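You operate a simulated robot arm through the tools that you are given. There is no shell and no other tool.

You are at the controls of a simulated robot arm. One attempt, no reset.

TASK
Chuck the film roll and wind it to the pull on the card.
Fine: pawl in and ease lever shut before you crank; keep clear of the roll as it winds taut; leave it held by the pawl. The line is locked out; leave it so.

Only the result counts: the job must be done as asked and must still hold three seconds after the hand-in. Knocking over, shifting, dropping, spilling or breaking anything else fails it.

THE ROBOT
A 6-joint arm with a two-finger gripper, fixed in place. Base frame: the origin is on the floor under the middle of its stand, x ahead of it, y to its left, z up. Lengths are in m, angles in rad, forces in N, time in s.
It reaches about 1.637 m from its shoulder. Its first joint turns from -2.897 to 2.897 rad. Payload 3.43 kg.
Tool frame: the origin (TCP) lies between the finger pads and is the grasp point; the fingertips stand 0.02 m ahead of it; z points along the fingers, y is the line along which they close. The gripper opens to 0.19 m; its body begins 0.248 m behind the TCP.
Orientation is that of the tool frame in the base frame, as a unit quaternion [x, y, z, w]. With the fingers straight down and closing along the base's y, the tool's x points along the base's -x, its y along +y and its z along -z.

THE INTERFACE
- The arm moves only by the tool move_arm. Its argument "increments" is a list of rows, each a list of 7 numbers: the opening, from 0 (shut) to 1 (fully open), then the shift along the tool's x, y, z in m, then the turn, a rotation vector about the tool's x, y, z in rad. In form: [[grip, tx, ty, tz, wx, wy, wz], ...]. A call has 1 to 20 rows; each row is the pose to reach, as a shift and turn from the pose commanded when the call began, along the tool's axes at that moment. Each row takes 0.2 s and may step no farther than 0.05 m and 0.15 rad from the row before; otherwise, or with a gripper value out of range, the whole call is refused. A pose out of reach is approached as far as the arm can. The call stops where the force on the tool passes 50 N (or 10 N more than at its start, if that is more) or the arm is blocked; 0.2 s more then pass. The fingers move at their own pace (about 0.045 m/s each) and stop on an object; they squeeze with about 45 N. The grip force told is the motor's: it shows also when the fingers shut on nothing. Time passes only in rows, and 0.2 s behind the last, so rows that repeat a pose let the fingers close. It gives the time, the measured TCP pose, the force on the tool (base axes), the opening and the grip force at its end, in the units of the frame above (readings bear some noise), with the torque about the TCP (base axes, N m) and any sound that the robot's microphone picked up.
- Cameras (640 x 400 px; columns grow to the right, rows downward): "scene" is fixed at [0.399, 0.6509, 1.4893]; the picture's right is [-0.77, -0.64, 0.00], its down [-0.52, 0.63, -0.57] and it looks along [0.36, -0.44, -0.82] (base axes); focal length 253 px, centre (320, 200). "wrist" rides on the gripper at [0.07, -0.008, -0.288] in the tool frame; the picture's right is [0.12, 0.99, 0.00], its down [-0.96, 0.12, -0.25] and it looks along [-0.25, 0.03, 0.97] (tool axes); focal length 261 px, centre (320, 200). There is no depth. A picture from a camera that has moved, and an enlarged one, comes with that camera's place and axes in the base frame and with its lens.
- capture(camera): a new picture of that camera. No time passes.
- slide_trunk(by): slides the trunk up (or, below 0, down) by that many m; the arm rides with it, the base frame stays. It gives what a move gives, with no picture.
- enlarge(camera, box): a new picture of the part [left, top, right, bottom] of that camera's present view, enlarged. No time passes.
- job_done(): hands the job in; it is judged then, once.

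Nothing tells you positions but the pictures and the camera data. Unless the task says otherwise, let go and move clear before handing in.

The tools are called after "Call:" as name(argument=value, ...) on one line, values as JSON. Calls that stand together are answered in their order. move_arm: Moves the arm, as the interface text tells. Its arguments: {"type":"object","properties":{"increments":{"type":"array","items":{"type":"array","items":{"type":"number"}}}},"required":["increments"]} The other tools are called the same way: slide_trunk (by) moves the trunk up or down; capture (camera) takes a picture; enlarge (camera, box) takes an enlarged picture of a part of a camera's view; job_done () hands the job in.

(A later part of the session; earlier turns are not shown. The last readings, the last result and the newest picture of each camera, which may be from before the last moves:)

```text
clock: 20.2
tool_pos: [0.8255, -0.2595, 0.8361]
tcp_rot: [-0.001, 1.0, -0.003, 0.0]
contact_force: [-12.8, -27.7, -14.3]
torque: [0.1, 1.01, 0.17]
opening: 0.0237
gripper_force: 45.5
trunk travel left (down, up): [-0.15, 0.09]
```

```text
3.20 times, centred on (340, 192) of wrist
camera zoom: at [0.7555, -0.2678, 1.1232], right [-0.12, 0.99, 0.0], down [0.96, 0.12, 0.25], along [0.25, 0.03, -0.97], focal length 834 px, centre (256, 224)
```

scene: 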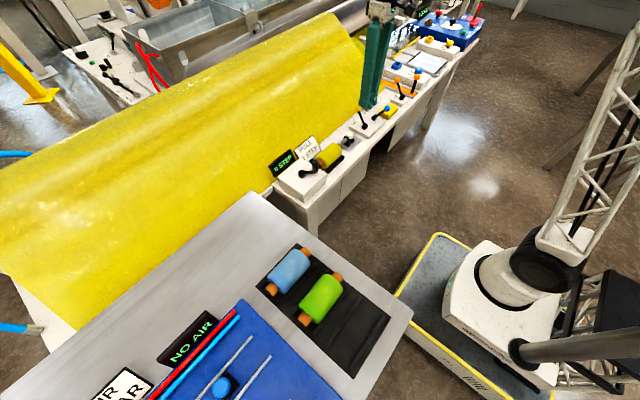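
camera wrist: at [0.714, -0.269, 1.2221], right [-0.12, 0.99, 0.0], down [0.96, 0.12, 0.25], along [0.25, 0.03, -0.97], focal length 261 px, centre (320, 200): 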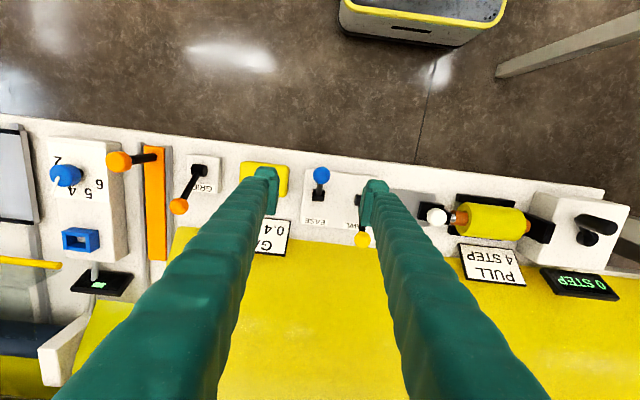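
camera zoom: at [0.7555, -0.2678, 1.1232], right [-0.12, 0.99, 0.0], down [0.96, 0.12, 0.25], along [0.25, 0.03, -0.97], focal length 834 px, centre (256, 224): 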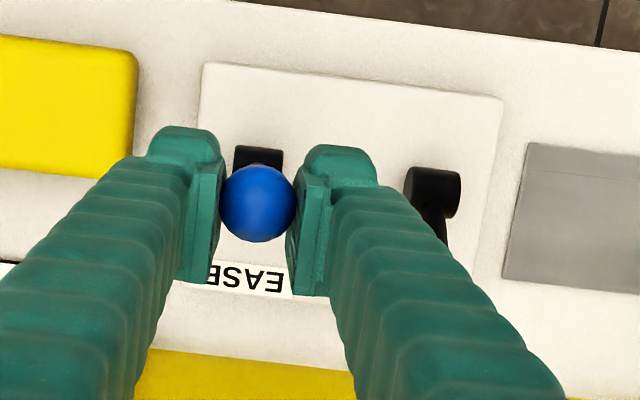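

The lever is at mid-throw, with some side load. I'll trim y and z slightly and continue the second half.

Call:
move_arm(increments=[[0.1, -0.0131, -0.0015, 0.004, 0, 0, 0], [0.1, -0.0258, -0.0015, 0.0066, 0, 0, 0], [0.1, -0.0381, -0.0015, 0.0111, 0, 0, 0], [0.1, -0.0496, -0.0015, 0.0172, 0, 0, 0]])

Call:
enlarge(camera="wrist", box=[240, 130, 440, 255])

Call:
enlarge(camera="scene", box=[265, 60, 430, 200])

```text
clock: 21.2
tool_pos: [0.8754, -0.2595, 0.8198]
tcp_rot: [-0.002, 1.0, -0.002, 0.001]
contact_force: [-3.0, -12.2, 15.6]
torque: [0.08, 0.98, 0.15]
opening: 0.0232
gripper_force: 45.1
trunk travel left (down, up): [-0.15, 0.09]
```

```text
3.20 times, centred on (340, 192) of wrist
camera zoom: at [0.8048, -0.268, 1.1066], right [-0.12, 0.99, 0.0], down [0.96, 0.12, 0.25], along [0.25, 0.03, -0.97], focal length 834 px, centre (256, 224)
```

zoom: 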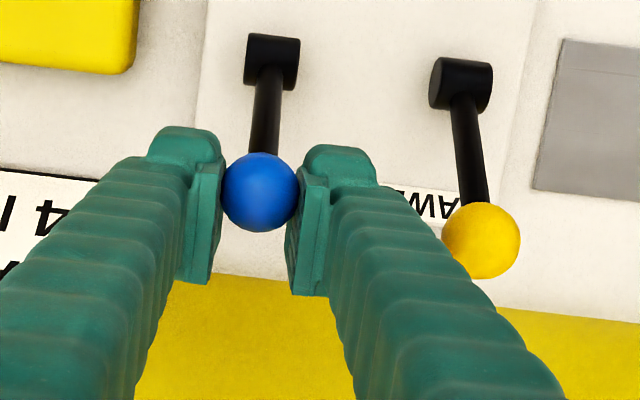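

```text
2.86 times, centred on (348, 130) of scene
camera zoom: at [0.399, 0.6509, 1.4893], right [-0.77, -0.64, 0.0], down [-0.52, 0.63, -0.57], along [0.36, -0.44, -0.82], focal length 724 px, centre (241, 400)
```

zoom: 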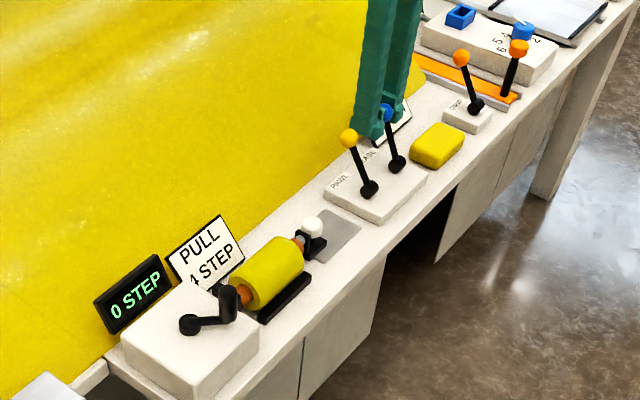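

EASE now leans away, like PAWL, and no sound was picked up. I'll zoom in around the drive disc and gearbox for any visible pawl mechanism to compare before and after lever throws.

Call:
enlarge(camera="scene", box=[300, 150, 350, 182])

Call:
enlarge(camera="scene", box=[330, 85, 410, 140])

Call:
enlarge(camera="scene", box=[265, 140, 325, 200])

```text
12.50 times, centred on (325, 166) of scene
camera zoom: at [0.399, 0.6509, 1.4893], right [-0.77, -0.64, 0.0], down [-0.52, 0.63, -0.57], along [0.36, -0.44, -0.82], focal length 3167 px, centre (258, 625)
```

zoom: 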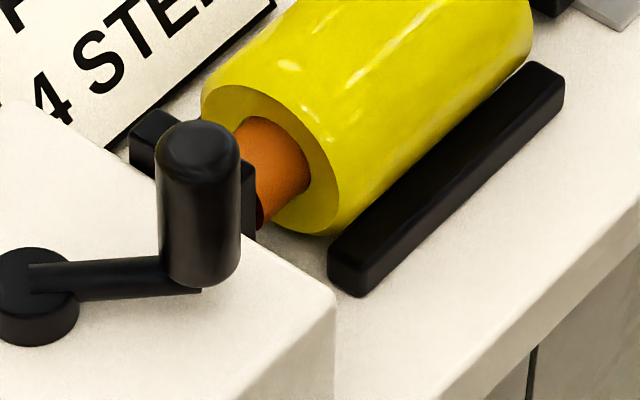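

```text
7.27 times, centred on (370, 112) of scene
camera zoom: at [0.399, 0.6509, 1.4893], right [-0.77, -0.64, 0.0], down [-0.52, 0.63, -0.57], along [0.36, -0.44, -0.82], focal length 1843 px, centre (-44, 836)
```

zoom: 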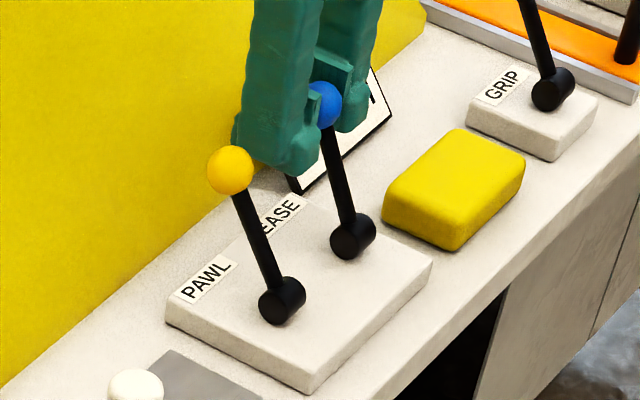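

```text
6.67 times, centred on (295, 170) of scene
camera zoom: at [0.399, 0.6509, 1.4893], right [-0.77, -0.64, 0.0], down [-0.52, 0.63, -0.57], along [0.36, -0.44, -0.82], focal length 1689 px, centre (487, 400)
```

zoom: 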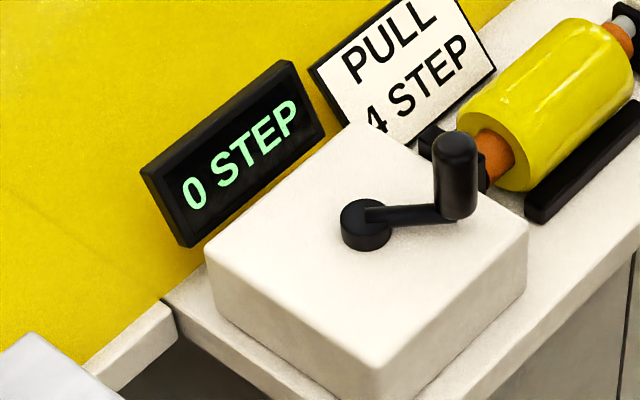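

No visible pawl mechanism to read, so I'll judge by behaviour. I'll release the EASE lever with a small opening, so as not to touch the GAP card, and rise.

Call:
move_arm(increments=[[0.26, 0, 0, 0, 0, 0, 0], [0.26, 0, 0, 0, 0, 0, 0], [0.26, 0, 0, -0.02, 0, 0, 0], [0.26, 0, 0, -0.05, 0, 0, 0], [0.26, 0.02, 0, -0.09, 0, 0, 0], [0.26, 0.02, 0, -0.09, 0, 0, 0]])

Call:
enlarge(camera="wrist", box=[220, 110, 420, 235])

Call:
enlarge(camera="scene", box=[330, 70, 410, 140])

```text
clock: 22.6
tool_pos: [0.856, -0.2597, 0.9105]
tcp_rot: [-0.002, 1.0, -0.003, 0.0]
contact_force: [-0.7, 0.2, -0.1]
torque: [-0.03, -0.03, 0.0]
opening: 0.0493
gripper_force: 0.0
trunk travel left (down, up): [-0.15, 0.09]
```

```text
3.20 times, centred on (320, 172) of wrist
camera zoom: at [0.7858, -0.2687, 1.1982], right [-0.12, 0.99, 0.0], down [0.96, 0.12, 0.25], along [0.25, 0.03, -0.97], focal length 834 px, centre (320, 288)
```

zoom: 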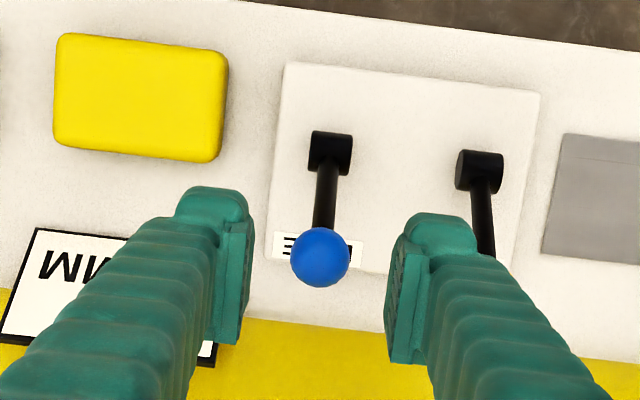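

```text
5.71 times, centred on (370, 105) of scene
camera zoom: at [0.399, 0.6509, 1.4893], right [-0.77, -0.64, 0.0], down [-0.52, 0.63, -0.57], along [0.36, -0.44, -0.82], focal length 1448 px, centre (34, 743)
```

zoom: 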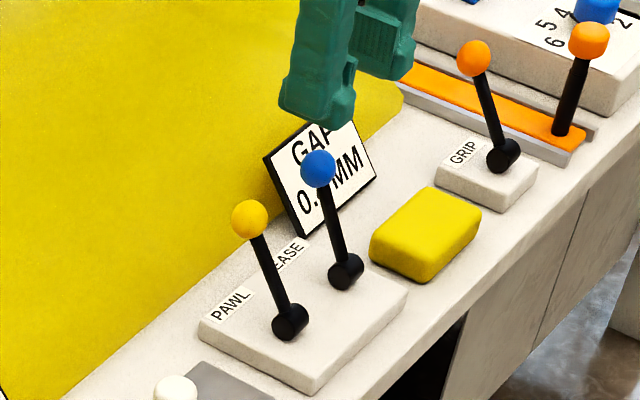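

EASE swung over but stopped slightly short (about 25° versus PAWL's 30°), because the ball slipped in the pads. I'll close the fingers and press it gently from the near side to its stop.

Call:
move_arm(increments=[[0, 0.035, 0, 0, 0, 0, 0], [0, 0.07, 0, 0, 0, 0, 0], [0, 0.07, 0, 0.04, 0, 0, 0], [0, 0.07, 0, 0.08, 0, 0, 0], [0, 0.07, 0, 0.08, 0, 0, 0]])

Call:
enlarge(camera="wrist", box=[220, 110, 420, 235])

```text
clock: 23.9
tool_pos: [0.785, -0.263, 0.8293]
tcp_rot: [-0.002, 1.0, -0.002, 0.0]
contact_force: [-0.7, -0.7, 0.1]
torque: [-0.02, -0.01, -0.01]
opening: 0.0
gripper_force: 34.2
trunk travel left (down, up): [-0.15, 0.09]
```

```text
3.20 times, centred on (320, 172) of wrist
camera zoom: at [0.7157, -0.2699, 1.1164], right [-0.12, 0.99, 0.0], down [0.96, 0.12, 0.25], along [0.25, 0.03, -0.97], focal length 834 px, centre (320, 288)
```

zoom: 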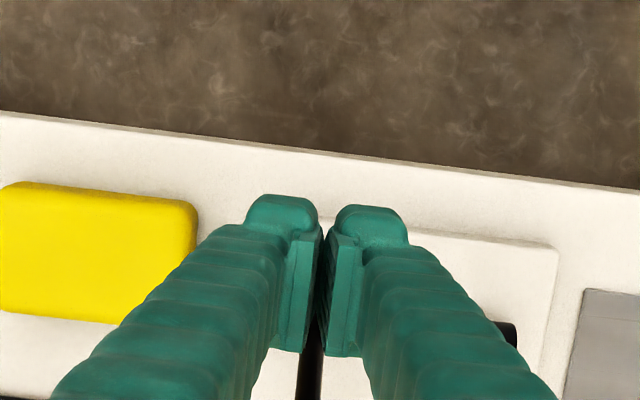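

Now pressing the EASE ball away from me to its stop.

Call:
move_arm(increments=[[0, -0.025, 0, 0, 0, 0, 0], [0, -0.04, 0, 0, 0, 0, 0], [0, -0.048, 0, 0, 0, 0, 0], [0, -0.054, 0, 0, 0, 0, 0], [0, -0.06, 0, 0.001, 0, 0, 0]])

Call:
enlarge(camera="scene", box=[330, 70, 410, 140])

```text
clock: 25.1
tool_pos: [0.8389, -0.2616, 0.8283]
tcp_rot: [-0.001, 1.0, -0.002, -0.003]
contact_force: [-45.9, 3.1, 1.4]
torque: [-0.23, 0.49, 0.26]
opening: 0.0058
gripper_force: 33.8
trunk travel left (down, up): [-0.15, 0.09]
```

```text
5.71 times, centred on (370, 105) of scene
camera zoom: at [0.399, 0.6509, 1.4893], right [-0.77, -0.64, 0.0], down [-0.52, 0.63, -0.57], along [0.36, -0.44, -0.82], focal length 1448 px, centre (34, 743)
```

zoom: 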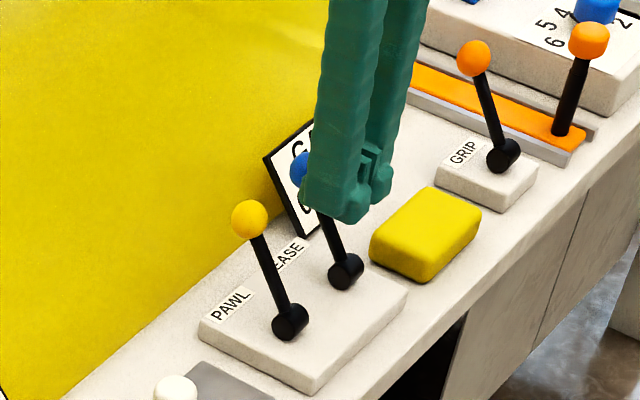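

EASE is at its far stop (46 N). Backing off and rising, then moving over the PAWL ball with fingers partly open.

Call:
move_arm(increments=[[0, 0.02, 0, 0, 0, 0, 0], [0, 0.05, 0, 0, 0, 0, 0], [0.2, 0.05, 0, -0.045, 0, 0, 0], [0.4, 0.05, 0.02, -0.085, 0, 0, 0], [0.4, 0.01, 0.05, -0.09, 0, 0, 0], [0.4, -0.03, 0.08, -0.09, 0, 0, 0], [0.4, -0.034, 0.081, -0.09, 0, 0, 0], [0.4, -0.034, 0.081, -0.09, 0, 0, 0]])

Call:
enlarge(camera="wrist", box=[220, 110, 420, 235])

Call:
enlarge(camera="scene", box=[330, 70, 410, 140])

```text
refused: row 5 steps farther than a row can; nothing moved
```

```text
3.20 times, centred on (320, 172) of wrist
camera zoom: at [0.7715, -0.2687, 1.1155], right [-0.12, 0.99, 0.0], down [0.96, 0.12, 0.24], along [0.24, 0.03, -0.97], focal length 834 px, centre (320, 288)
```

zoom: 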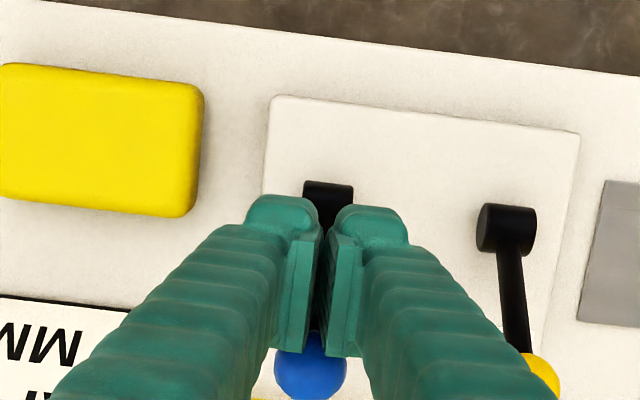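

```text
5.71 times, centred on (370, 105) of scene
camera zoom: at [0.399, 0.6509, 1.4893], right [-0.77, -0.64, 0.0], down [-0.52, 0.63, -0.57], along [0.36, -0.44, -0.82], focal length 1448 px, centre (34, 743)
```

zoom: 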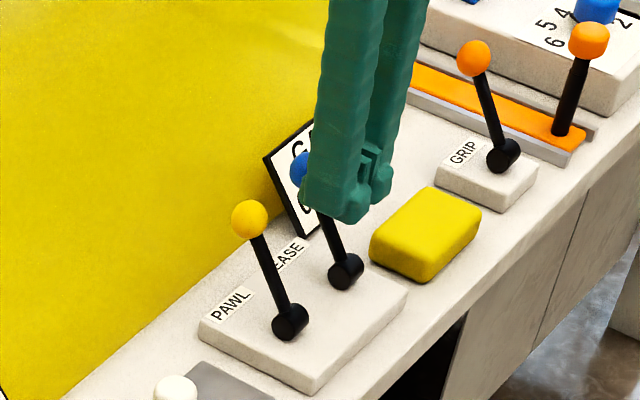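

That move was refused because one row stepped too far. Repeating with smaller steps.

Call:
move_arm(increments=[[0, 0.02, 0, 0, 0, 0, 0], [0, 0.05, 0, 0, 0, 0, 0], [0.2, 0.05, 0, -0.045, 0, 0, 0], [0.4, 0.05, 0.015, -0.085, 0, 0, 0], [0.4, 0.02, 0.04, -0.09, 0, 0, 0], [0.4, -0.01, 0.065, -0.09, 0, 0, 0], [0.4, -0.034, 0.081, -0.09, 0, 0, 0], [0.4, -0.034, 0.081, -0.09, 0, 0, 0]])

Call:
enlarge(camera="wrist", box=[220, 110, 420, 235])

Call:
enlarge(camera="scene", box=[330, 70, 410, 140])

```text
clock: 26.9
tool_pos: [0.8775, -0.1815, 0.9201]
tcp_rot: [-0.002, 1.0, -0.002, 0.0]
contact_force: [0.1, 1.2, -0.2]
torque: [0.01, 0.01, -0.04]
opening: 0.0764
gripper_force: 0.0
trunk travel left (down, up): [-0.15, 0.09]
```

```text
3.20 times, centred on (320, 172) of wrist
camera zoom: at [0.808, -0.1875, 1.2069], right [-0.12, 0.99, 0.0], down [0.96, 0.12, 0.25], along [0.25, 0.03, -0.97], focal length 834 px, centre (320, 288)
```

zoom: 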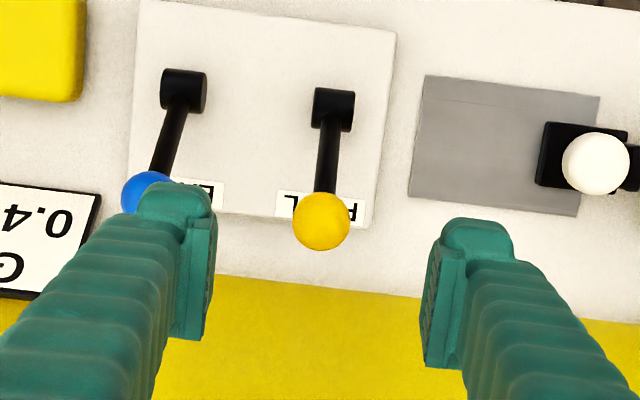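

```text
5.71 times, centred on (370, 105) of scene
camera zoom: at [0.399, 0.6509, 1.4893], right [-0.77, -0.64, 0.0], down [-0.52, 0.63, -0.57], along [0.36, -0.44, -0.82], focal length 1448 px, centre (34, 743)
```

zoom: 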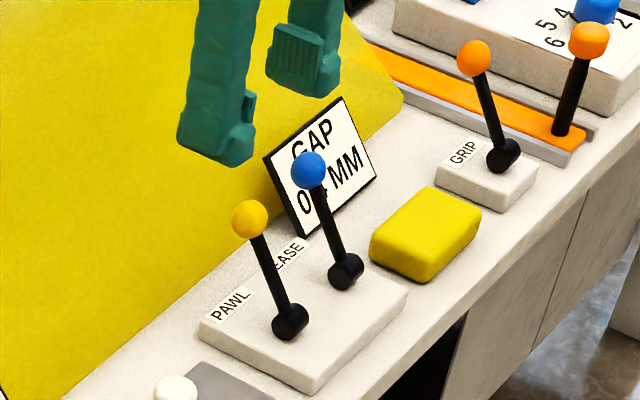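

EASE now leans fully away, same as PAWL. I'll lower around the PAWL ball with a narrower opening and grip it.

Call:
move_arm(increments=[[0.3, 0.002, 0.002, 0.03, 0, 0, 0], [0.29, 0.002, 0.002, 0.055, 0, 0, 0], [0.29, 0.002, 0.002, 0.08, 0, 0, 0], [0.29, 0.002, 0.002, 0.097, 0, 0, 0], [0.29, 0.002, 0.002, 0.097, 0, 0, 0]])

Call:
enlarge(camera="wrist", box=[220, 110, 420, 235])

Call:
enlarge(camera="scene", box=[330, 70, 410, 140])

```text
clock: 28.1
tool_pos: [0.8769, -0.1776, 0.8226]
tcp_rot: [-0.002, 1.0, -0.002, 0.0]
contact_force: [0.8, 0.4, -0.1]
torque: [-0.01, -0.01, 0.02]
opening: 0.055
gripper_force: 0.0
trunk travel left (down, up): [-0.15, 0.09]
```

```text
3.20 times, centred on (320, 172) of wrist
camera zoom: at [0.8064, -0.1856, 1.1089], right [-0.12, 0.99, 0.0], down [0.96, 0.12, 0.25], along [0.25, 0.03, -0.97], focal length 834 px, centre (320, 288)
```

zoom: 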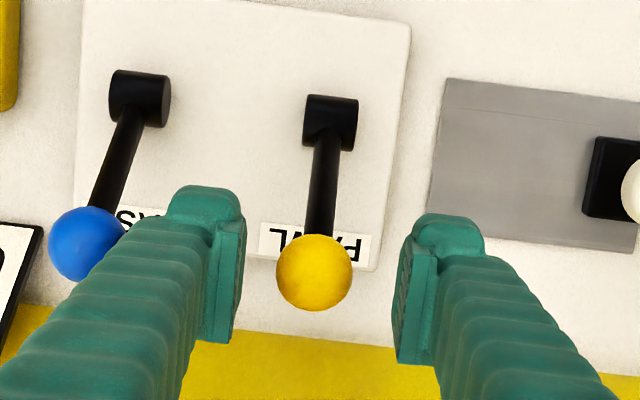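

```text
5.71 times, centred on (370, 105) of scene
camera zoom: at [0.399, 0.6509, 1.4893], right [-0.77, -0.64, 0.0], down [-0.52, 0.63, -0.57], along [0.36, -0.44, -0.82], focal length 1448 px, centre (34, 743)
```

zoom: 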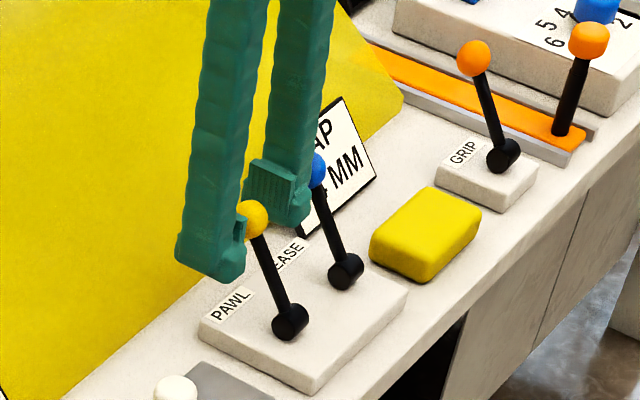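

The ball is nearly centred. I'll trim slightly, close on it, then swing the PAWL lever toward me along its arc.

Call:
move_arm(increments=[[0.29, 0.003, -0.0015, 0, 0, 0, 0], [0, 0.003, -0.0015, 0, 0, 0, 0], [0, 0.003, -0.0015, 0, 0, 0, 0], [0, 0.003, -0.0015, 0, 0, 0, 0]])

Call:
move_arm(increments=[[0, 0.0114, 0, -0.005, 0, 0, 0], [0, 0.0236, 0, -0.009, 0, 0, 0], [0, 0.0362, 0, -0.0113, 0, 0, 0], [0, 0.0474, 0, -0.012, 0, 0, 0]])

Call:
enlarge(camera="wrist", box=[220, 110, 420, 235])

```text
clock: 29.1
tool_pos: [0.8727, -0.1801, 0.8214]
tcp_rot: [0.0, 1.0, -0.002, 0.0]
contact_force: [1.9, -5.5, 0.3]
torque: [-0.03, -0.03, 0.02]
opening: 0.0242
gripper_force: 35.8
trunk travel left (down, up): [-0.15, 0.09]
```

```text
clock: 30.1
tool_pos: [0.8255, -0.1805, 0.8338]
tcp_rot: [-0.001, 1.0, -0.003, 0.0]
contact_force: [13.7, -27.8, 3.8]
torque: [0.03, -1.0, -0.2]
opening: 0.0233
gripper_force: 45.6
trunk travel left (down, up): [-0.15, 0.09]
```

```text
3.20 times, centred on (320, 172) of wrist
camera zoom: at [0.7555, -0.1877, 1.1216], right [-0.12, 0.99, -0.01], down [0.96, 0.12, 0.25], along [0.25, 0.03, -0.97], focal length 834 px, centre (320, 288)
```

zoom: 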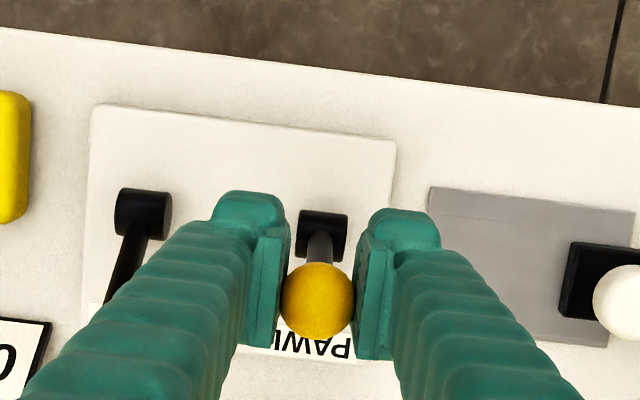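

PAWL is past mid-throw, with the ball lagging a little in the pads. Continuing the second half.

Call:
move_arm(increments=[[0, 0.0128, -0.001, 0.0009, 0, 0, 0], [0, 0.0253, -0.001, 0.0025, 0, 0, 0], [0, 0.0374, -0.001, 0.0069, 0, 0, 0], [0, 0.0474, -0.001, 0.012, 0, 0, 0], [0, 0.052, -0.001, 0.015, 0, 0, 0]])

Call:
enlarge(camera="wrist", box=[220, 110, 420, 235])

Call:
enlarge(camera="scene", box=[330, 70, 410, 140])

```text
clock: 31.2
tool_pos: [0.773, -0.1805, 0.8197]
tcp_rot: [-0.002, 1.0, -0.002, 0.001]
contact_force: [0.7, -19.3, 25.1]
torque: [0.1, -1.42, -0.25]
opening: 0.023
gripper_force: 45.4
trunk travel left (down, up): [-0.15, 0.09]
```

```text
3.20 times, centred on (320, 172) of wrist
camera zoom: at [0.7032, -0.1882, 1.1072], right [-0.12, 0.99, 0.0], down [0.96, 0.12, 0.25], along [0.25, 0.03, -0.97], focal length 834 px, centre (320, 288)
```

zoom: 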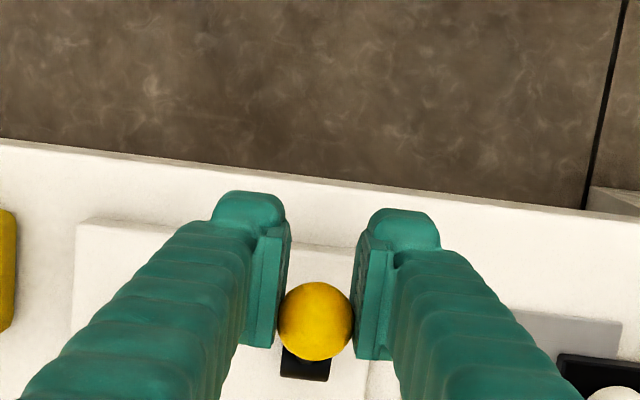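

```text
5.71 times, centred on (370, 105) of scene
camera zoom: at [0.399, 0.6509, 1.4893], right [-0.77, -0.64, 0.0], down [-0.52, 0.63, -0.57], along [0.36, -0.44, -0.82], focal length 1448 px, centre (34, 743)
```

zoom: 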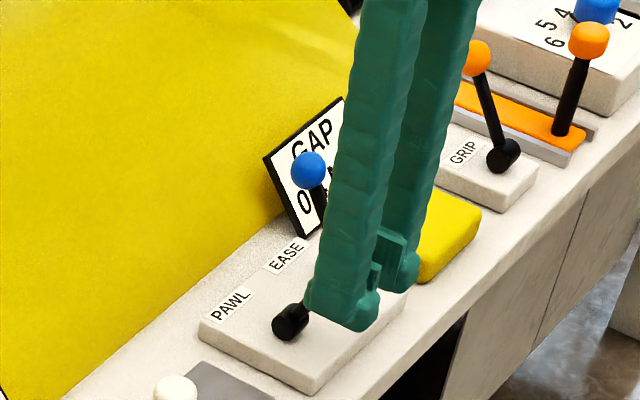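

PAWL now leans toward me at about 25°. I'll release, hop over, and press it with closed fingers from the far side to its near stop.

Call:
move_arm(increments=[[0.29, 0, 0, 0, 0, 0, 0], [0.29, 0, 0, 0, 0, 0, 0], [0.29, 0, 0, -0.03, 0, 0, 0], [0.2, 0, 0, -0.075, 0, 0, 0], [0, -0.04, 0, -0.075, 0, 0, 0], [0, -0.08, 0, -0.075, 0, 0, 0], [0, -0.08, 0, -0.075, 0, 0, 0], [0, -0.08, 0, -0.04, 0, 0, 0], [0, -0.08, 0, -0.01, 0, 0, 0], [0, -0.08, 0, -0.01, 0, 0, 0]])

Call:
enlarge(camera="wrist", box=[220, 110, 420, 235])

Call:
enlarge(camera="scene", box=[330, 70, 410, 140])

```text
clock: 33.5
tool_pos: [0.8546, -0.1786, 0.827]
tcp_rot: [-0.002, 1.0, -0.003, 0.001]
contact_force: [-0.9, 1.0, 0.4]
torque: [0.01, -0.02, -0.04]
opening: 0.0
gripper_force: 34.2
trunk travel left (down, up): [-0.15, 0.09]
```

```text
3.20 times, centred on (320, 172) of wrist
camera zoom: at [0.7841, -0.1864, 1.1143], right [-0.12, 0.99, 0.0], down [0.96, 0.12, 0.25], along [0.25, 0.03, -0.97], focal length 834 px, centre (320, 288)
```

zoom: 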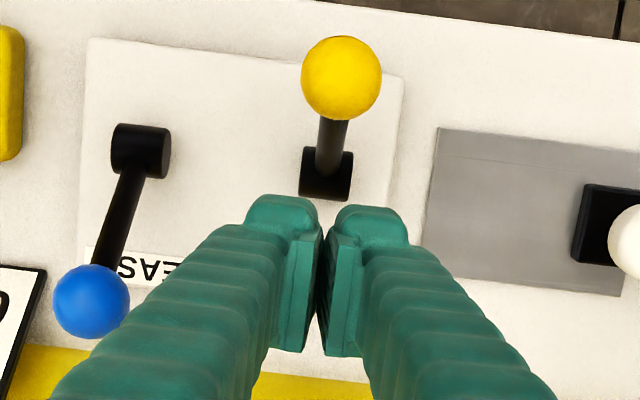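

```text
5.71 times, centred on (370, 105) of scene
camera zoom: at [0.399, 0.6509, 1.4893], right [-0.77, -0.64, 0.0], down [-0.52, 0.63, -0.57], along [0.36, -0.44, -0.82], focal length 1448 px, centre (34, 743)
```

zoom: 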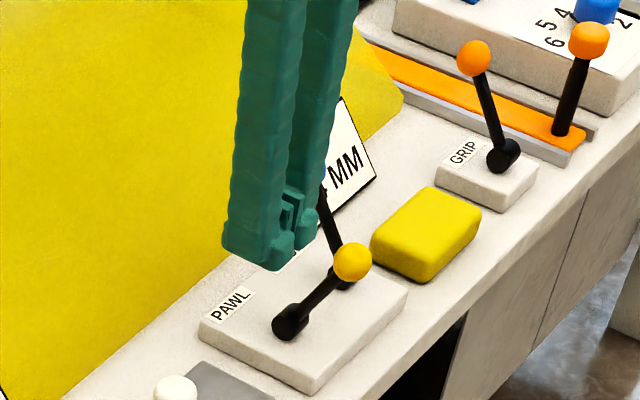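

PAWL ball is at x≈0.786. Pressing it toward me to its stop.

Call:
move_arm(increments=[[0, 0.02, 0, 0, 0, 0, 0], [0, 0.03, 0, 0, 0, 0, 0], [0, 0.036, 0, 0, 0, 0, 0], [0, 0.042, 0, 0, 0, 0, 0], [0, 0.047, 0, 0, 0, 0, 0]])

Call:
enlarge(camera="wrist", box=[220, 110, 420, 235])

```text
clock: 34.6
tool_pos: [0.8095, -0.1796, 0.8268]
tcp_rot: [-0.002, 1.0, -0.003, 0.002]
contact_force: [29.5, -3.8, -5.6]
torque: [0.16, -0.48, 0.15]
opening: 0.006
gripper_force: 34.3
trunk travel left (down, up): [-0.15, 0.09]
```

```text
3.20 times, centred on (320, 172) of wrist
camera zoom: at [0.7393, -0.1874, 1.1146], right [-0.12, 0.99, -0.01], down [0.96, 0.12, 0.25], along [0.25, 0.03, -0.97], focal length 834 px, centre (320, 288)
```

zoom: 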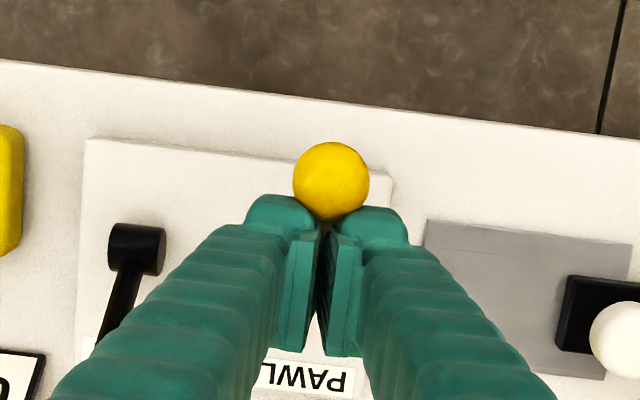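

PAWL is at its near stop. I'll back off and rise, then move over the crank while turning the gripper 90° so it closes along x. That keeps the fingers as far from the roll as possible.

Call:
move_arm(increments=[[0, -0.02, 0, 0, 0, 0, 0], [0, -0.03, 0, 0, 0, 0, 0], [0, -0.03, 0, -0.045, 0, 0, 0], [0, -0.03, 0, -0.09, 0, 0, 0], [0, -0.02, 0, -0.13, 0, 0, 0], [0.2, -0.01, 0.035, -0.14, 0, 0, 0.13], [0.4, 0, 0.07, -0.14, 0, 0, 0.26], [0.5, 0, 0.105, -0.14, 0, 0, 0.39], [0.5, 0, 0.14, -0.14, 0, 0, 0.52], [0.5, 0, 0.175, -0.14, 0, 0, 0.65], [0.5, 0, 0.21, -0.14, 0, 0, 0.78], [0.5, 0, 0.245, -0.14, 0, 0, 0.91], [0.5, 0, 0.28, -0.14, 0, 0, 1.04], [0.5, 0, 0.315, -0.14, 0, 0, 1.17], [0.5, 0, 0.345, -0.14, 0, 0, 1.3], [0.5, 0, 0.37, -0.14, 0, 0, 1.43], [0.5, 0, 0.375, -0.14, 0, 0, 1.57], [0.5, 0, 0.375, -0.14, 0, 0, 1.57]])

Call:
capture(camera="wrist")

Call:
capture(camera="scene")

```text
clock: 38.5
tool_pos: [0.8056, 0.1952, 0.9666]
tcp_rot: [0.706, 0.709, -0.001, 0.0]
contact_force: [0.5, 0.5, -0.4]
torque: [0.02, 0.0, 0.02]
opening: 0.0951
gripper_force: 0.0
trunk travel left (down, up): [-0.15, 0.09]
```

```text
taken
camera wrist: at [0.7982, 0.2673, 1.2531], right [0.99, 0.12, 0.0], down [0.12, -0.96, 0.25], along [0.03, -0.25, -0.97], focal length 261 px, centre (320, 200)
```

wrist: 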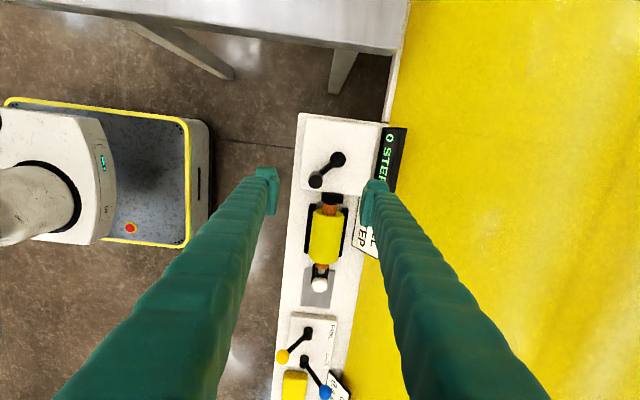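

```text
taken
```

scene: 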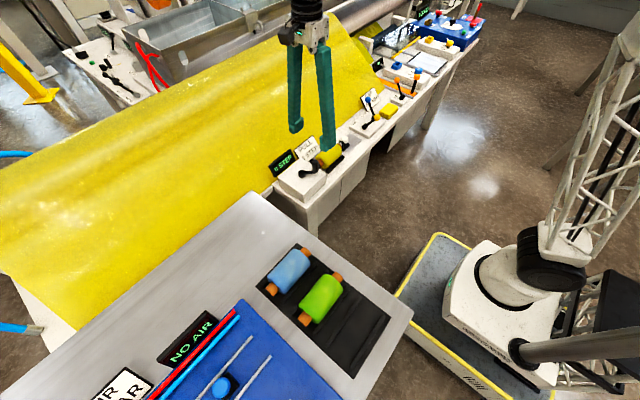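

The rotation worked. Zooming in on the crank to pin down the hub and handle positions.

Call:
enlarge(camera="wrist", box=[270, 100, 430, 200])

Call:
enlarge(camera="wrist", box=[240, 180, 400, 300])

Call:
enlarge(camera="scene", box=[265, 140, 355, 200])

```text
4.00 times, centred on (350, 150) of wrist
camera zoom: at [0.7982, 0.2673, 1.2531], right [0.99, 0.12, 0.0], down [0.12, -0.96, 0.25], along [0.03, -0.25, -0.97], focal length 1043 px, centre (200, 400)
```

zoom: 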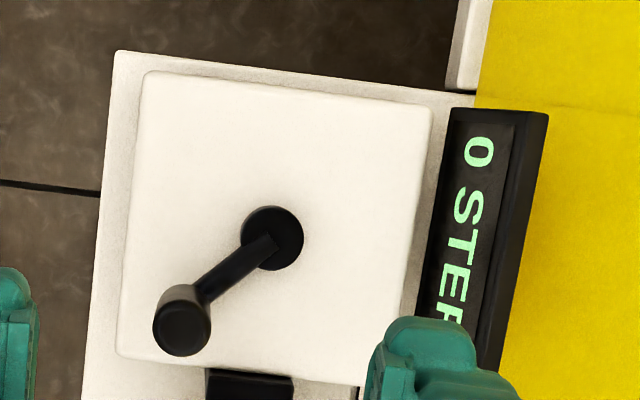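

```text
3.33 times, centred on (320, 240) of wrist
camera zoom: at [0.7982, 0.2673, 1.2531], right [0.99, 0.12, 0.0], down [0.12, -0.96, 0.25], along [0.03, -0.25, -0.97], focal length 869 px, centre (320, 67)
```

zoom: 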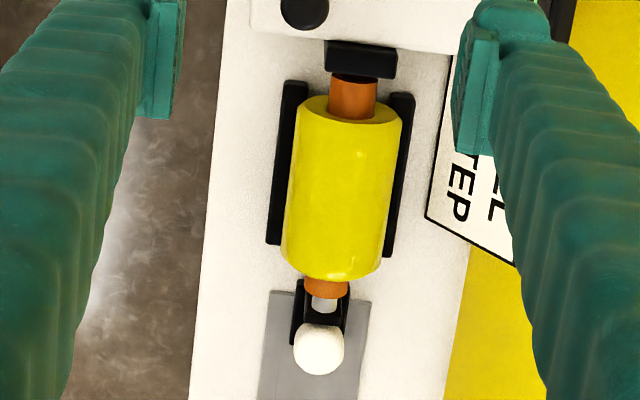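

```text
6.67 times, centred on (310, 170) of scene
camera zoom: at [0.399, 0.6509, 1.4893], right [-0.77, -0.64, 0.0], down [-0.52, 0.63, -0.57], along [0.36, -0.44, -0.82], focal length 1689 px, centre (387, 400)
```

zoom: 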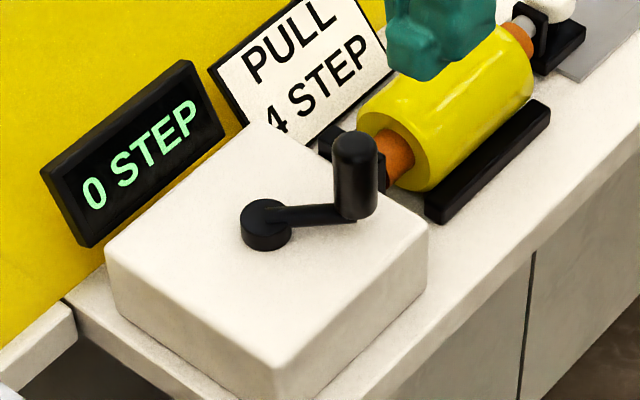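

The hub is at about (0.836, 0.224), and the handle peg is at about (0.800, 0.189), 2.4 cm thick with its top at z≈0.838, so the crank radius is about 5 cm. The display's top is near x≈0.93, z≈0.82, so I must stay away from that side. Descending around the peg now.

Call:
move_arm(increments=[[0.4, -0.006, -0.0056, 0.04, 0, 0, 0], [0.34, -0.006, -0.0056, 0.08, 0, 0, 0], [0.34, -0.006, -0.0056, 0.115, 0, 0, 0], [0.34, -0.006, -0.0056, 0.115, 0, 0, 0]])

Call:
enlarge(camera="wrist", box=[220, 110, 420, 235])

Call:
enlarge(camera="scene", box=[265, 120, 355, 200])

```text
clock: 39.5
tool_pos: [0.8007, 0.1893, 0.8506]
tcp_rot: [0.706, 0.709, -0.002, 0.002]
contact_force: [0.1, 0.4, -0.7]
torque: [-0.05, 0.01, 0.0]
opening: 0.0644
gripper_force: 0.0
trunk travel left (down, up): [-0.15, 0.09]
```

```text
3.20 times, centred on (320, 172) of wrist
camera zoom: at [0.7928, 0.26, 1.1378], right [0.99, 0.12, 0.0], down [0.12, -0.96, 0.25], along [0.03, -0.25, -0.97], focal length 834 px, centre (320, 288)
```

zoom: 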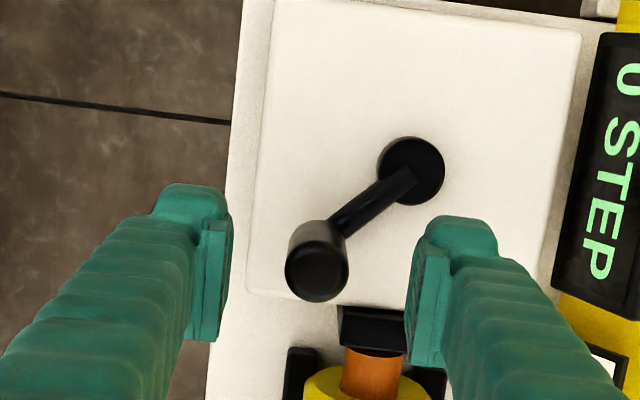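

```text
5.00 times, centred on (310, 160) of scene
camera zoom: at [0.399, 0.6509, 1.4893], right [-0.77, -0.64, 0.0], down [-0.52, 0.63, -0.57], along [0.36, -0.44, -0.82], focal length 1267 px, centre (370, 400)
```

zoom: 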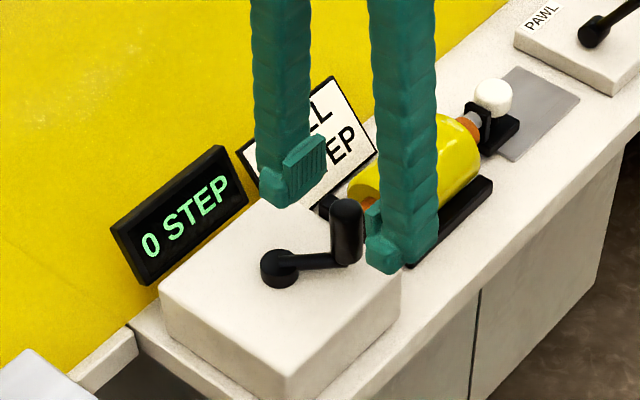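

The peg is centred between the fingers. Lowering to grip height, then closing.

Call:
move_arm(increments=[[0.34, -0.001, 0, 0.013, 0, 0, 0], [0.34, -0.001, 0, 0.025, 0, 0, 0], [0.1, -0.001, 0, 0.025, 0, 0, 0], [0.1, -0.001, 0, 0.025, 0, 0, 0], [0.1, -0.001, 0, 0.025, 0, 0, 0], [0.1, -0.001, 0, 0.025, 0, 0, 0]])

Call:
enlarge(camera="wrist", box=[220, 110, 420, 235])

Call:
enlarge(camera="scene", box=[265, 120, 355, 200])

```text
clock: 40.9
tool_pos: [0.8004, 0.1883, 0.826]
tcp_rot: [0.706, 0.709, -0.002, 0.002]
contact_force: [-0.7, -0.5, -2.8]
torque: [-0.02, 0.01, 0.02]
opening: 0.0227
gripper_force: 41.2
trunk travel left (down, up): [-0.15, 0.09]
```

```text
3.20 times, centred on (320, 172) of wrist
camera zoom: at [0.7917, 0.2591, 1.1132], right [0.99, 0.12, 0.0], down [0.12, -0.96, 0.25], along [0.03, -0.25, -0.97], focal length 834 px, centre (320, 288)
```

zoom: 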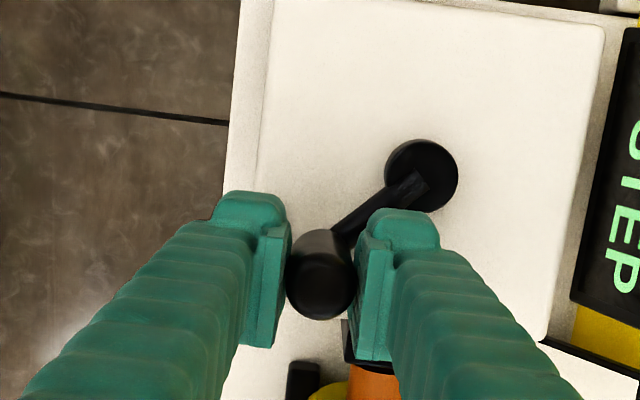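

```text
5.00 times, centred on (310, 160) of scene
camera zoom: at [0.399, 0.6509, 1.4893], right [-0.77, -0.64, 0.0], down [-0.52, 0.63, -0.57], along [0.36, -0.44, -0.82], focal length 1267 px, centre (370, 400)
```

zoom: 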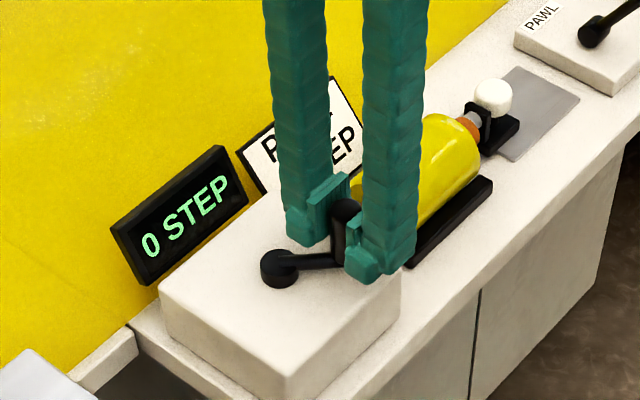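

The peg is gripped. I'll test with a tiny nudge clockwise (seen from above), about 5°, to feel for free or blocked motion.

Call:
move_arm(increments=[[0.1, 0.0015, -0.0015, 0, 0, 0, 0], [0.1, 0.003, -0.003, 0, 0, 0, 0]])

Call:
enlarge(camera="scene", box=[265, 120, 355, 200])

```text
clock: 41.5
tool_pos: [0.8006, 0.1889, 0.8263]
tcp_rot: [0.706, 0.708, 0.0, 0.003]
contact_force: [28.3, -30.7, -4.7]
torque: [-0.12, -0.24, -0.32]
opening: 0.0226
gripper_force: 45.2
trunk travel left (down, up): [-0.15, 0.09]
```

```text
5.00 times, centred on (310, 160) of scene
camera zoom: at [0.399, 0.6509, 1.4893], right [-0.77, -0.64, 0.0], down [-0.52, 0.63, -0.57], along [0.36, -0.44, -0.82], focal length 1267 px, centre (370, 400)
```

zoom: 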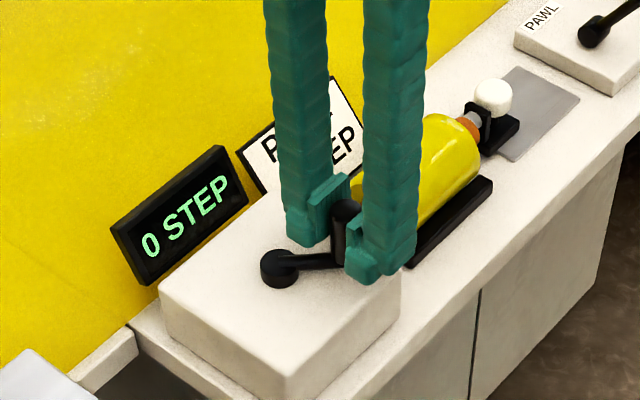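

Clockwise is firmly blocked, so winding is counter-clockwise (or the pawl is holding). Now I'll ease off and try a small counter-clockwise move of about 10°.

Call:
move_arm(increments=[[0.1, -0.003, 0.003, 0, 0, 0, 0], [0.1, -0.006, 0.0062, 0, 0, 0, 0], [0.1, -0.0087, 0.0097, 0, 0, 0, 0]])

Call:
enlarge(camera="scene", box=[265, 120, 355, 200])

```text
clock: 42.2
tool_pos: [0.8052, 0.1835, 0.8274]
tcp_rot: [0.706, 0.709, -0.002, 0.001]
contact_force: [-20.5, -9.3, -4.9]
torque: [-0.05, 0.2, 0.54]
opening: 0.0227
gripper_force: 45.5
trunk travel left (down, up): [-0.15, 0.09]
```

```text
5.00 times, centred on (310, 160) of scene
camera zoom: at [0.399, 0.6509, 1.4893], right [-0.77, -0.64, 0.0], down [-0.52, 0.63, -0.57], along [0.36, -0.44, -0.82], focal length 1267 px, centre (370, 400)
```

zoom: 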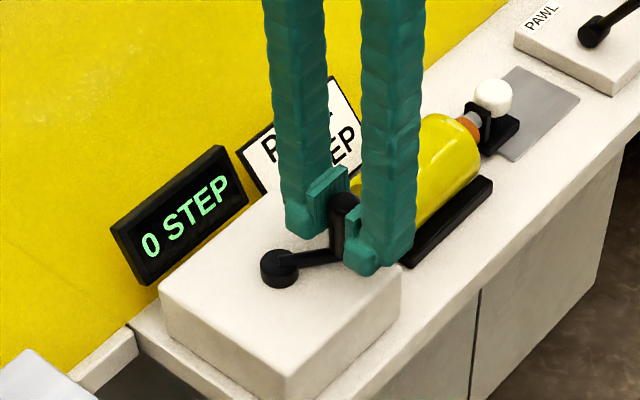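

It moves counter-clockwise with light resistance, with a slight radial bias that means the true radius is a bit larger. I'll continue along a slightly wider arc in small increments, watching the display and sounds.

Call:
move_arm(increments=[[0.1, -0.0027, 0.0044, 0, 0, 0, 0], [0.1, -0.0048, 0.0085, 0, 0, 0, 0], [0.1, -0.0066, 0.0128, 0, 0, 0, 0]])

Call:
enlarge(camera="scene", box=[265, 120, 355, 200])

Call:
enlarge(camera="wrist", box=[220, 110, 420, 235])

```text
clock: 43.0
tool_pos: [0.8205, 0.1753, 0.8265]
tcp_rot: [0.706, 0.708, -0.001, 0.002]
contact_force: [-10.2, -5.8, -3.5]
torque: [-0.04, 0.05, 0.43]
opening: 0.0226
gripper_force: 45.0
trunk travel left (down, up): [-0.15, 0.09]
```

```text
5.00 times, centred on (310, 160) of scene
camera zoom: at [0.399, 0.6509, 1.4893], right [-0.77, -0.64, 0.0], down [-0.52, 0.63, -0.57], along [0.36, -0.44, -0.82], focal length 1267 px, centre (370, 400)
```

zoom: 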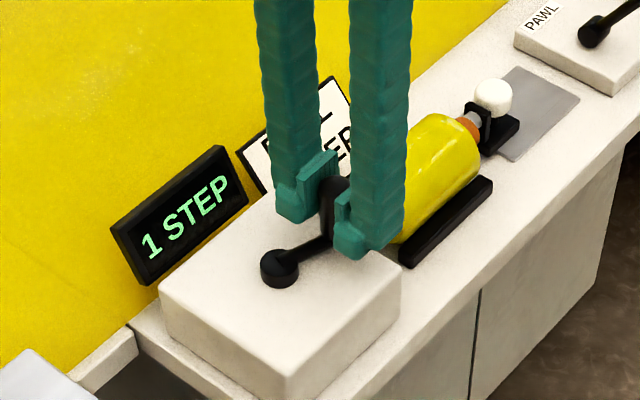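

```text
3.20 times, centred on (320, 172) of wrist
camera zoom: at [0.8116, 0.2474, 1.1138], right [0.99, 0.12, 0.0], down [0.12, -0.96, 0.25], along [0.03, -0.25, -0.97], focal length 834 px, centre (320, 288)
```

zoom: 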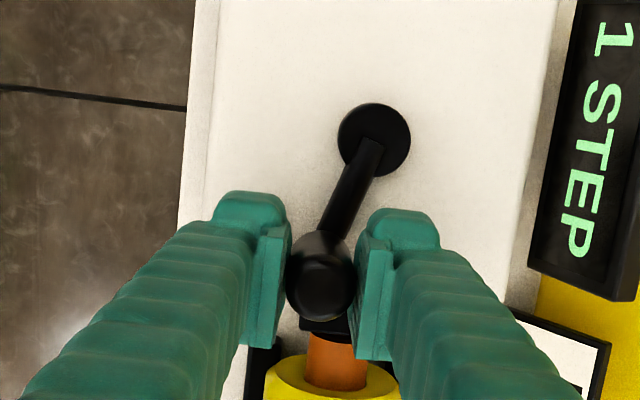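

The display reads 1 STEP after about 25°. I'll test holding by easing the handle back a little: if the pawl is in, it should block.

Call:
move_arm(increments=[[0.1, 0.0008, -0.002, 0, 0, 0, 0], [0.1, 0.0018, -0.0042, 0, 0, 0, 0], [0.1, 0.0028, -0.0062, 0, 0, 0, 0]])

Call:
enlarge(camera="scene", box=[265, 120, 355, 200])

```text
clock: 43.9
tool_pos: [0.8166, 0.1782, 0.827]
tcp_rot: [0.706, 0.708, 0.0, 0.004]
contact_force: [43.3, -15.2, -2.4]
torque: [0.0, -0.38, -0.49]
opening: 0.0225
gripper_force: 44.8
trunk travel left (down, up): [-0.15, 0.09]
```

```text
5.00 times, centred on (310, 160) of scene
camera zoom: at [0.399, 0.6509, 1.4893], right [-0.77, -0.64, 0.0], down [-0.52, 0.63, -0.57], along [0.36, -0.44, -0.82], focal length 1267 px, centre (370, 400)
```

zoom: 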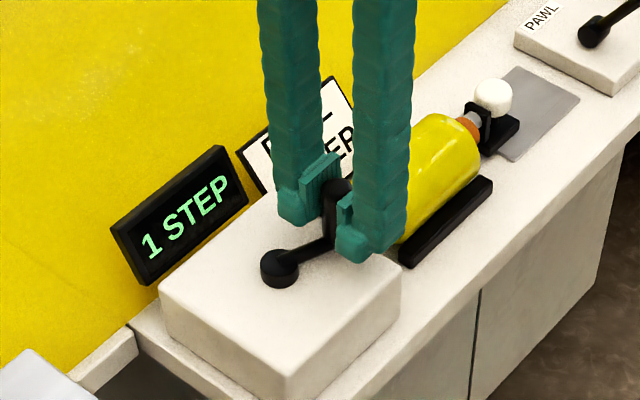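

The pawl holds: reverse is blocked and the display stays at 1 STEP, so PAWL toward me is "in". I'll continue winding counter-clockwise, keeping the narrow side of the fingers toward the roll, to step 2.

Call:
move_arm(increments=[[0.1, -0.0033, 0.006, 0, 0, 0, 0], [0.1, -0.0047, 0.0105, 0, 0, 0, 0], [0.1, -0.0057, 0.015, 0, 0, 0, 0], [0.1, -0.0063, 0.0196, 0, 0, 0, 0], [0.1, -0.0065, 0.0243, 0, 0, 0, 0]])

Call:
enlarge(camera="scene", box=[265, 120, 355, 200])

Call:
enlarge(camera="wrist", box=[220, 110, 420, 235])

```text
clock: 45.0
tool_pos: [0.8377, 0.1707, 0.8254]
tcp_rot: [0.706, 0.708, -0.002, 0.002]
contact_force: [-8.5, -8.2, 5.5]
torque: [0.09, 0.14, 0.44]
opening: 0.0226
gripper_force: 44.8
trunk travel left (down, up): [-0.15, 0.09]
```

```text
5.00 times, centred on (310, 160) of scene
camera zoom: at [0.399, 0.6509, 1.4893], right [-0.77, -0.64, 0.0], down [-0.52, 0.63, -0.57], along [0.36, -0.44, -0.82], focal length 1267 px, centre (370, 400)
```

zoom: 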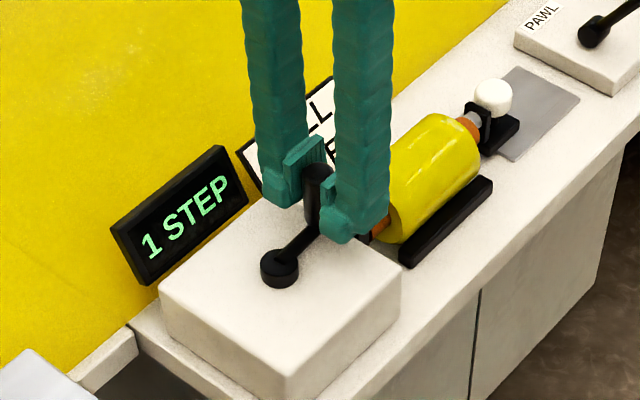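

```text
3.20 times, centred on (320, 172) of wrist
camera zoom: at [0.8293, 0.2423, 1.1136], right [0.99, 0.12, 0.0], down [0.12, -0.96, 0.25], along [0.03, -0.25, -0.97], focal length 834 px, centre (320, 288)
```

zoom: 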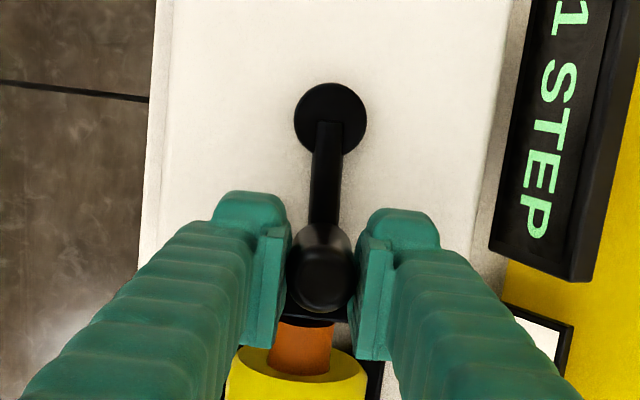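

The crank is at about 270° and the display still shows 1 STEP, so the next tooth should be just ahead. Advancing a few degrees at a time.

Call:
move_arm(increments=[[0.1, 0.0001, 0.0024, 0, 0, 0, 0], [0.1, 0.0003, 0.0047, 0, 0, 0, 0]])

Call:
enlarge(camera="scene", box=[265, 120, 355, 200])

```text
clock: 45.6
tool_pos: [0.8432, 0.1723, 0.827]
tcp_rot: [0.706, 0.708, -0.001, 0.003]
contact_force: [-7.3, -7.6, 6.1]
torque: [-0.16, 0.09, 0.35]
opening: 0.0227
gripper_force: 44.9
trunk travel left (down, up): [-0.15, 0.09]
```

```text
5.00 times, centred on (310, 160) of scene
camera zoom: at [0.399, 0.6509, 1.4893], right [-0.77, -0.64, 0.0], down [-0.52, 0.63, -0.57], along [0.36, -0.44, -0.82], focal length 1267 px, centre (370, 400)
```

zoom: 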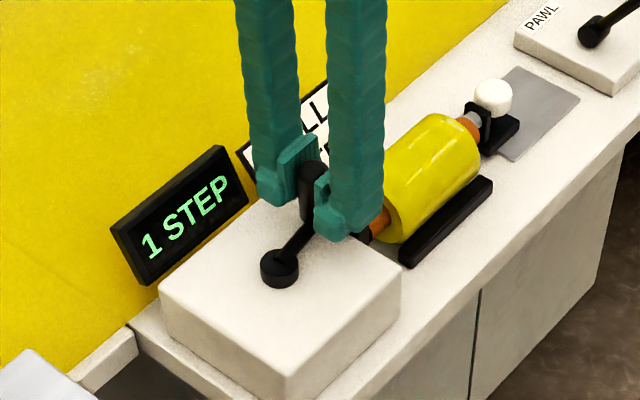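

Still 1 STEP at about 276°. Continuing in small steps toward about 293° and watching for 2.

Call:
move_arm(increments=[[0.1, 0.0005, 0.0046, 0, 0, 0, 0], [0.1, 0.0015, 0.0091, 0, 0, 0, 0]])

Call:
enlarge(camera="scene", box=[265, 120, 355, 200])

```text
clock: 46.2
tool_pos: [0.8503, 0.1751, 0.827]
tcp_rot: [0.705, 0.709, 0.0, 0.002]
contact_force: [-9.1, -0.5, 6.4]
torque: [-0.02, 0.09, 0.41]
opening: 0.0229
gripper_force: 44.9
trunk travel left (down, up): [-0.15, 0.09]
```

```text
5.00 times, centred on (310, 160) of scene
camera zoom: at [0.399, 0.6509, 1.4893], right [-0.77, -0.64, 0.0], down [-0.52, 0.63, -0.57], along [0.36, -0.44, -0.82], focal length 1267 px, centre (370, 400)
```

zoom: 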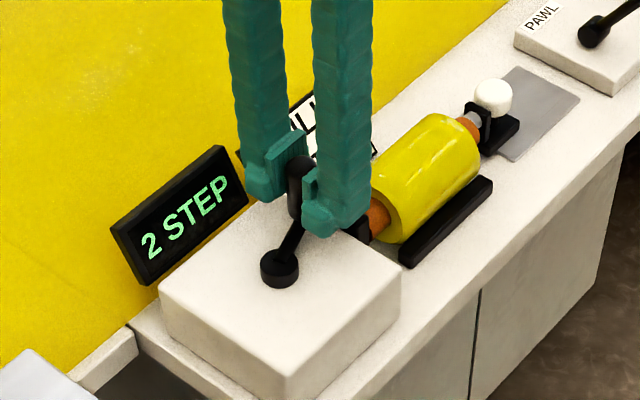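

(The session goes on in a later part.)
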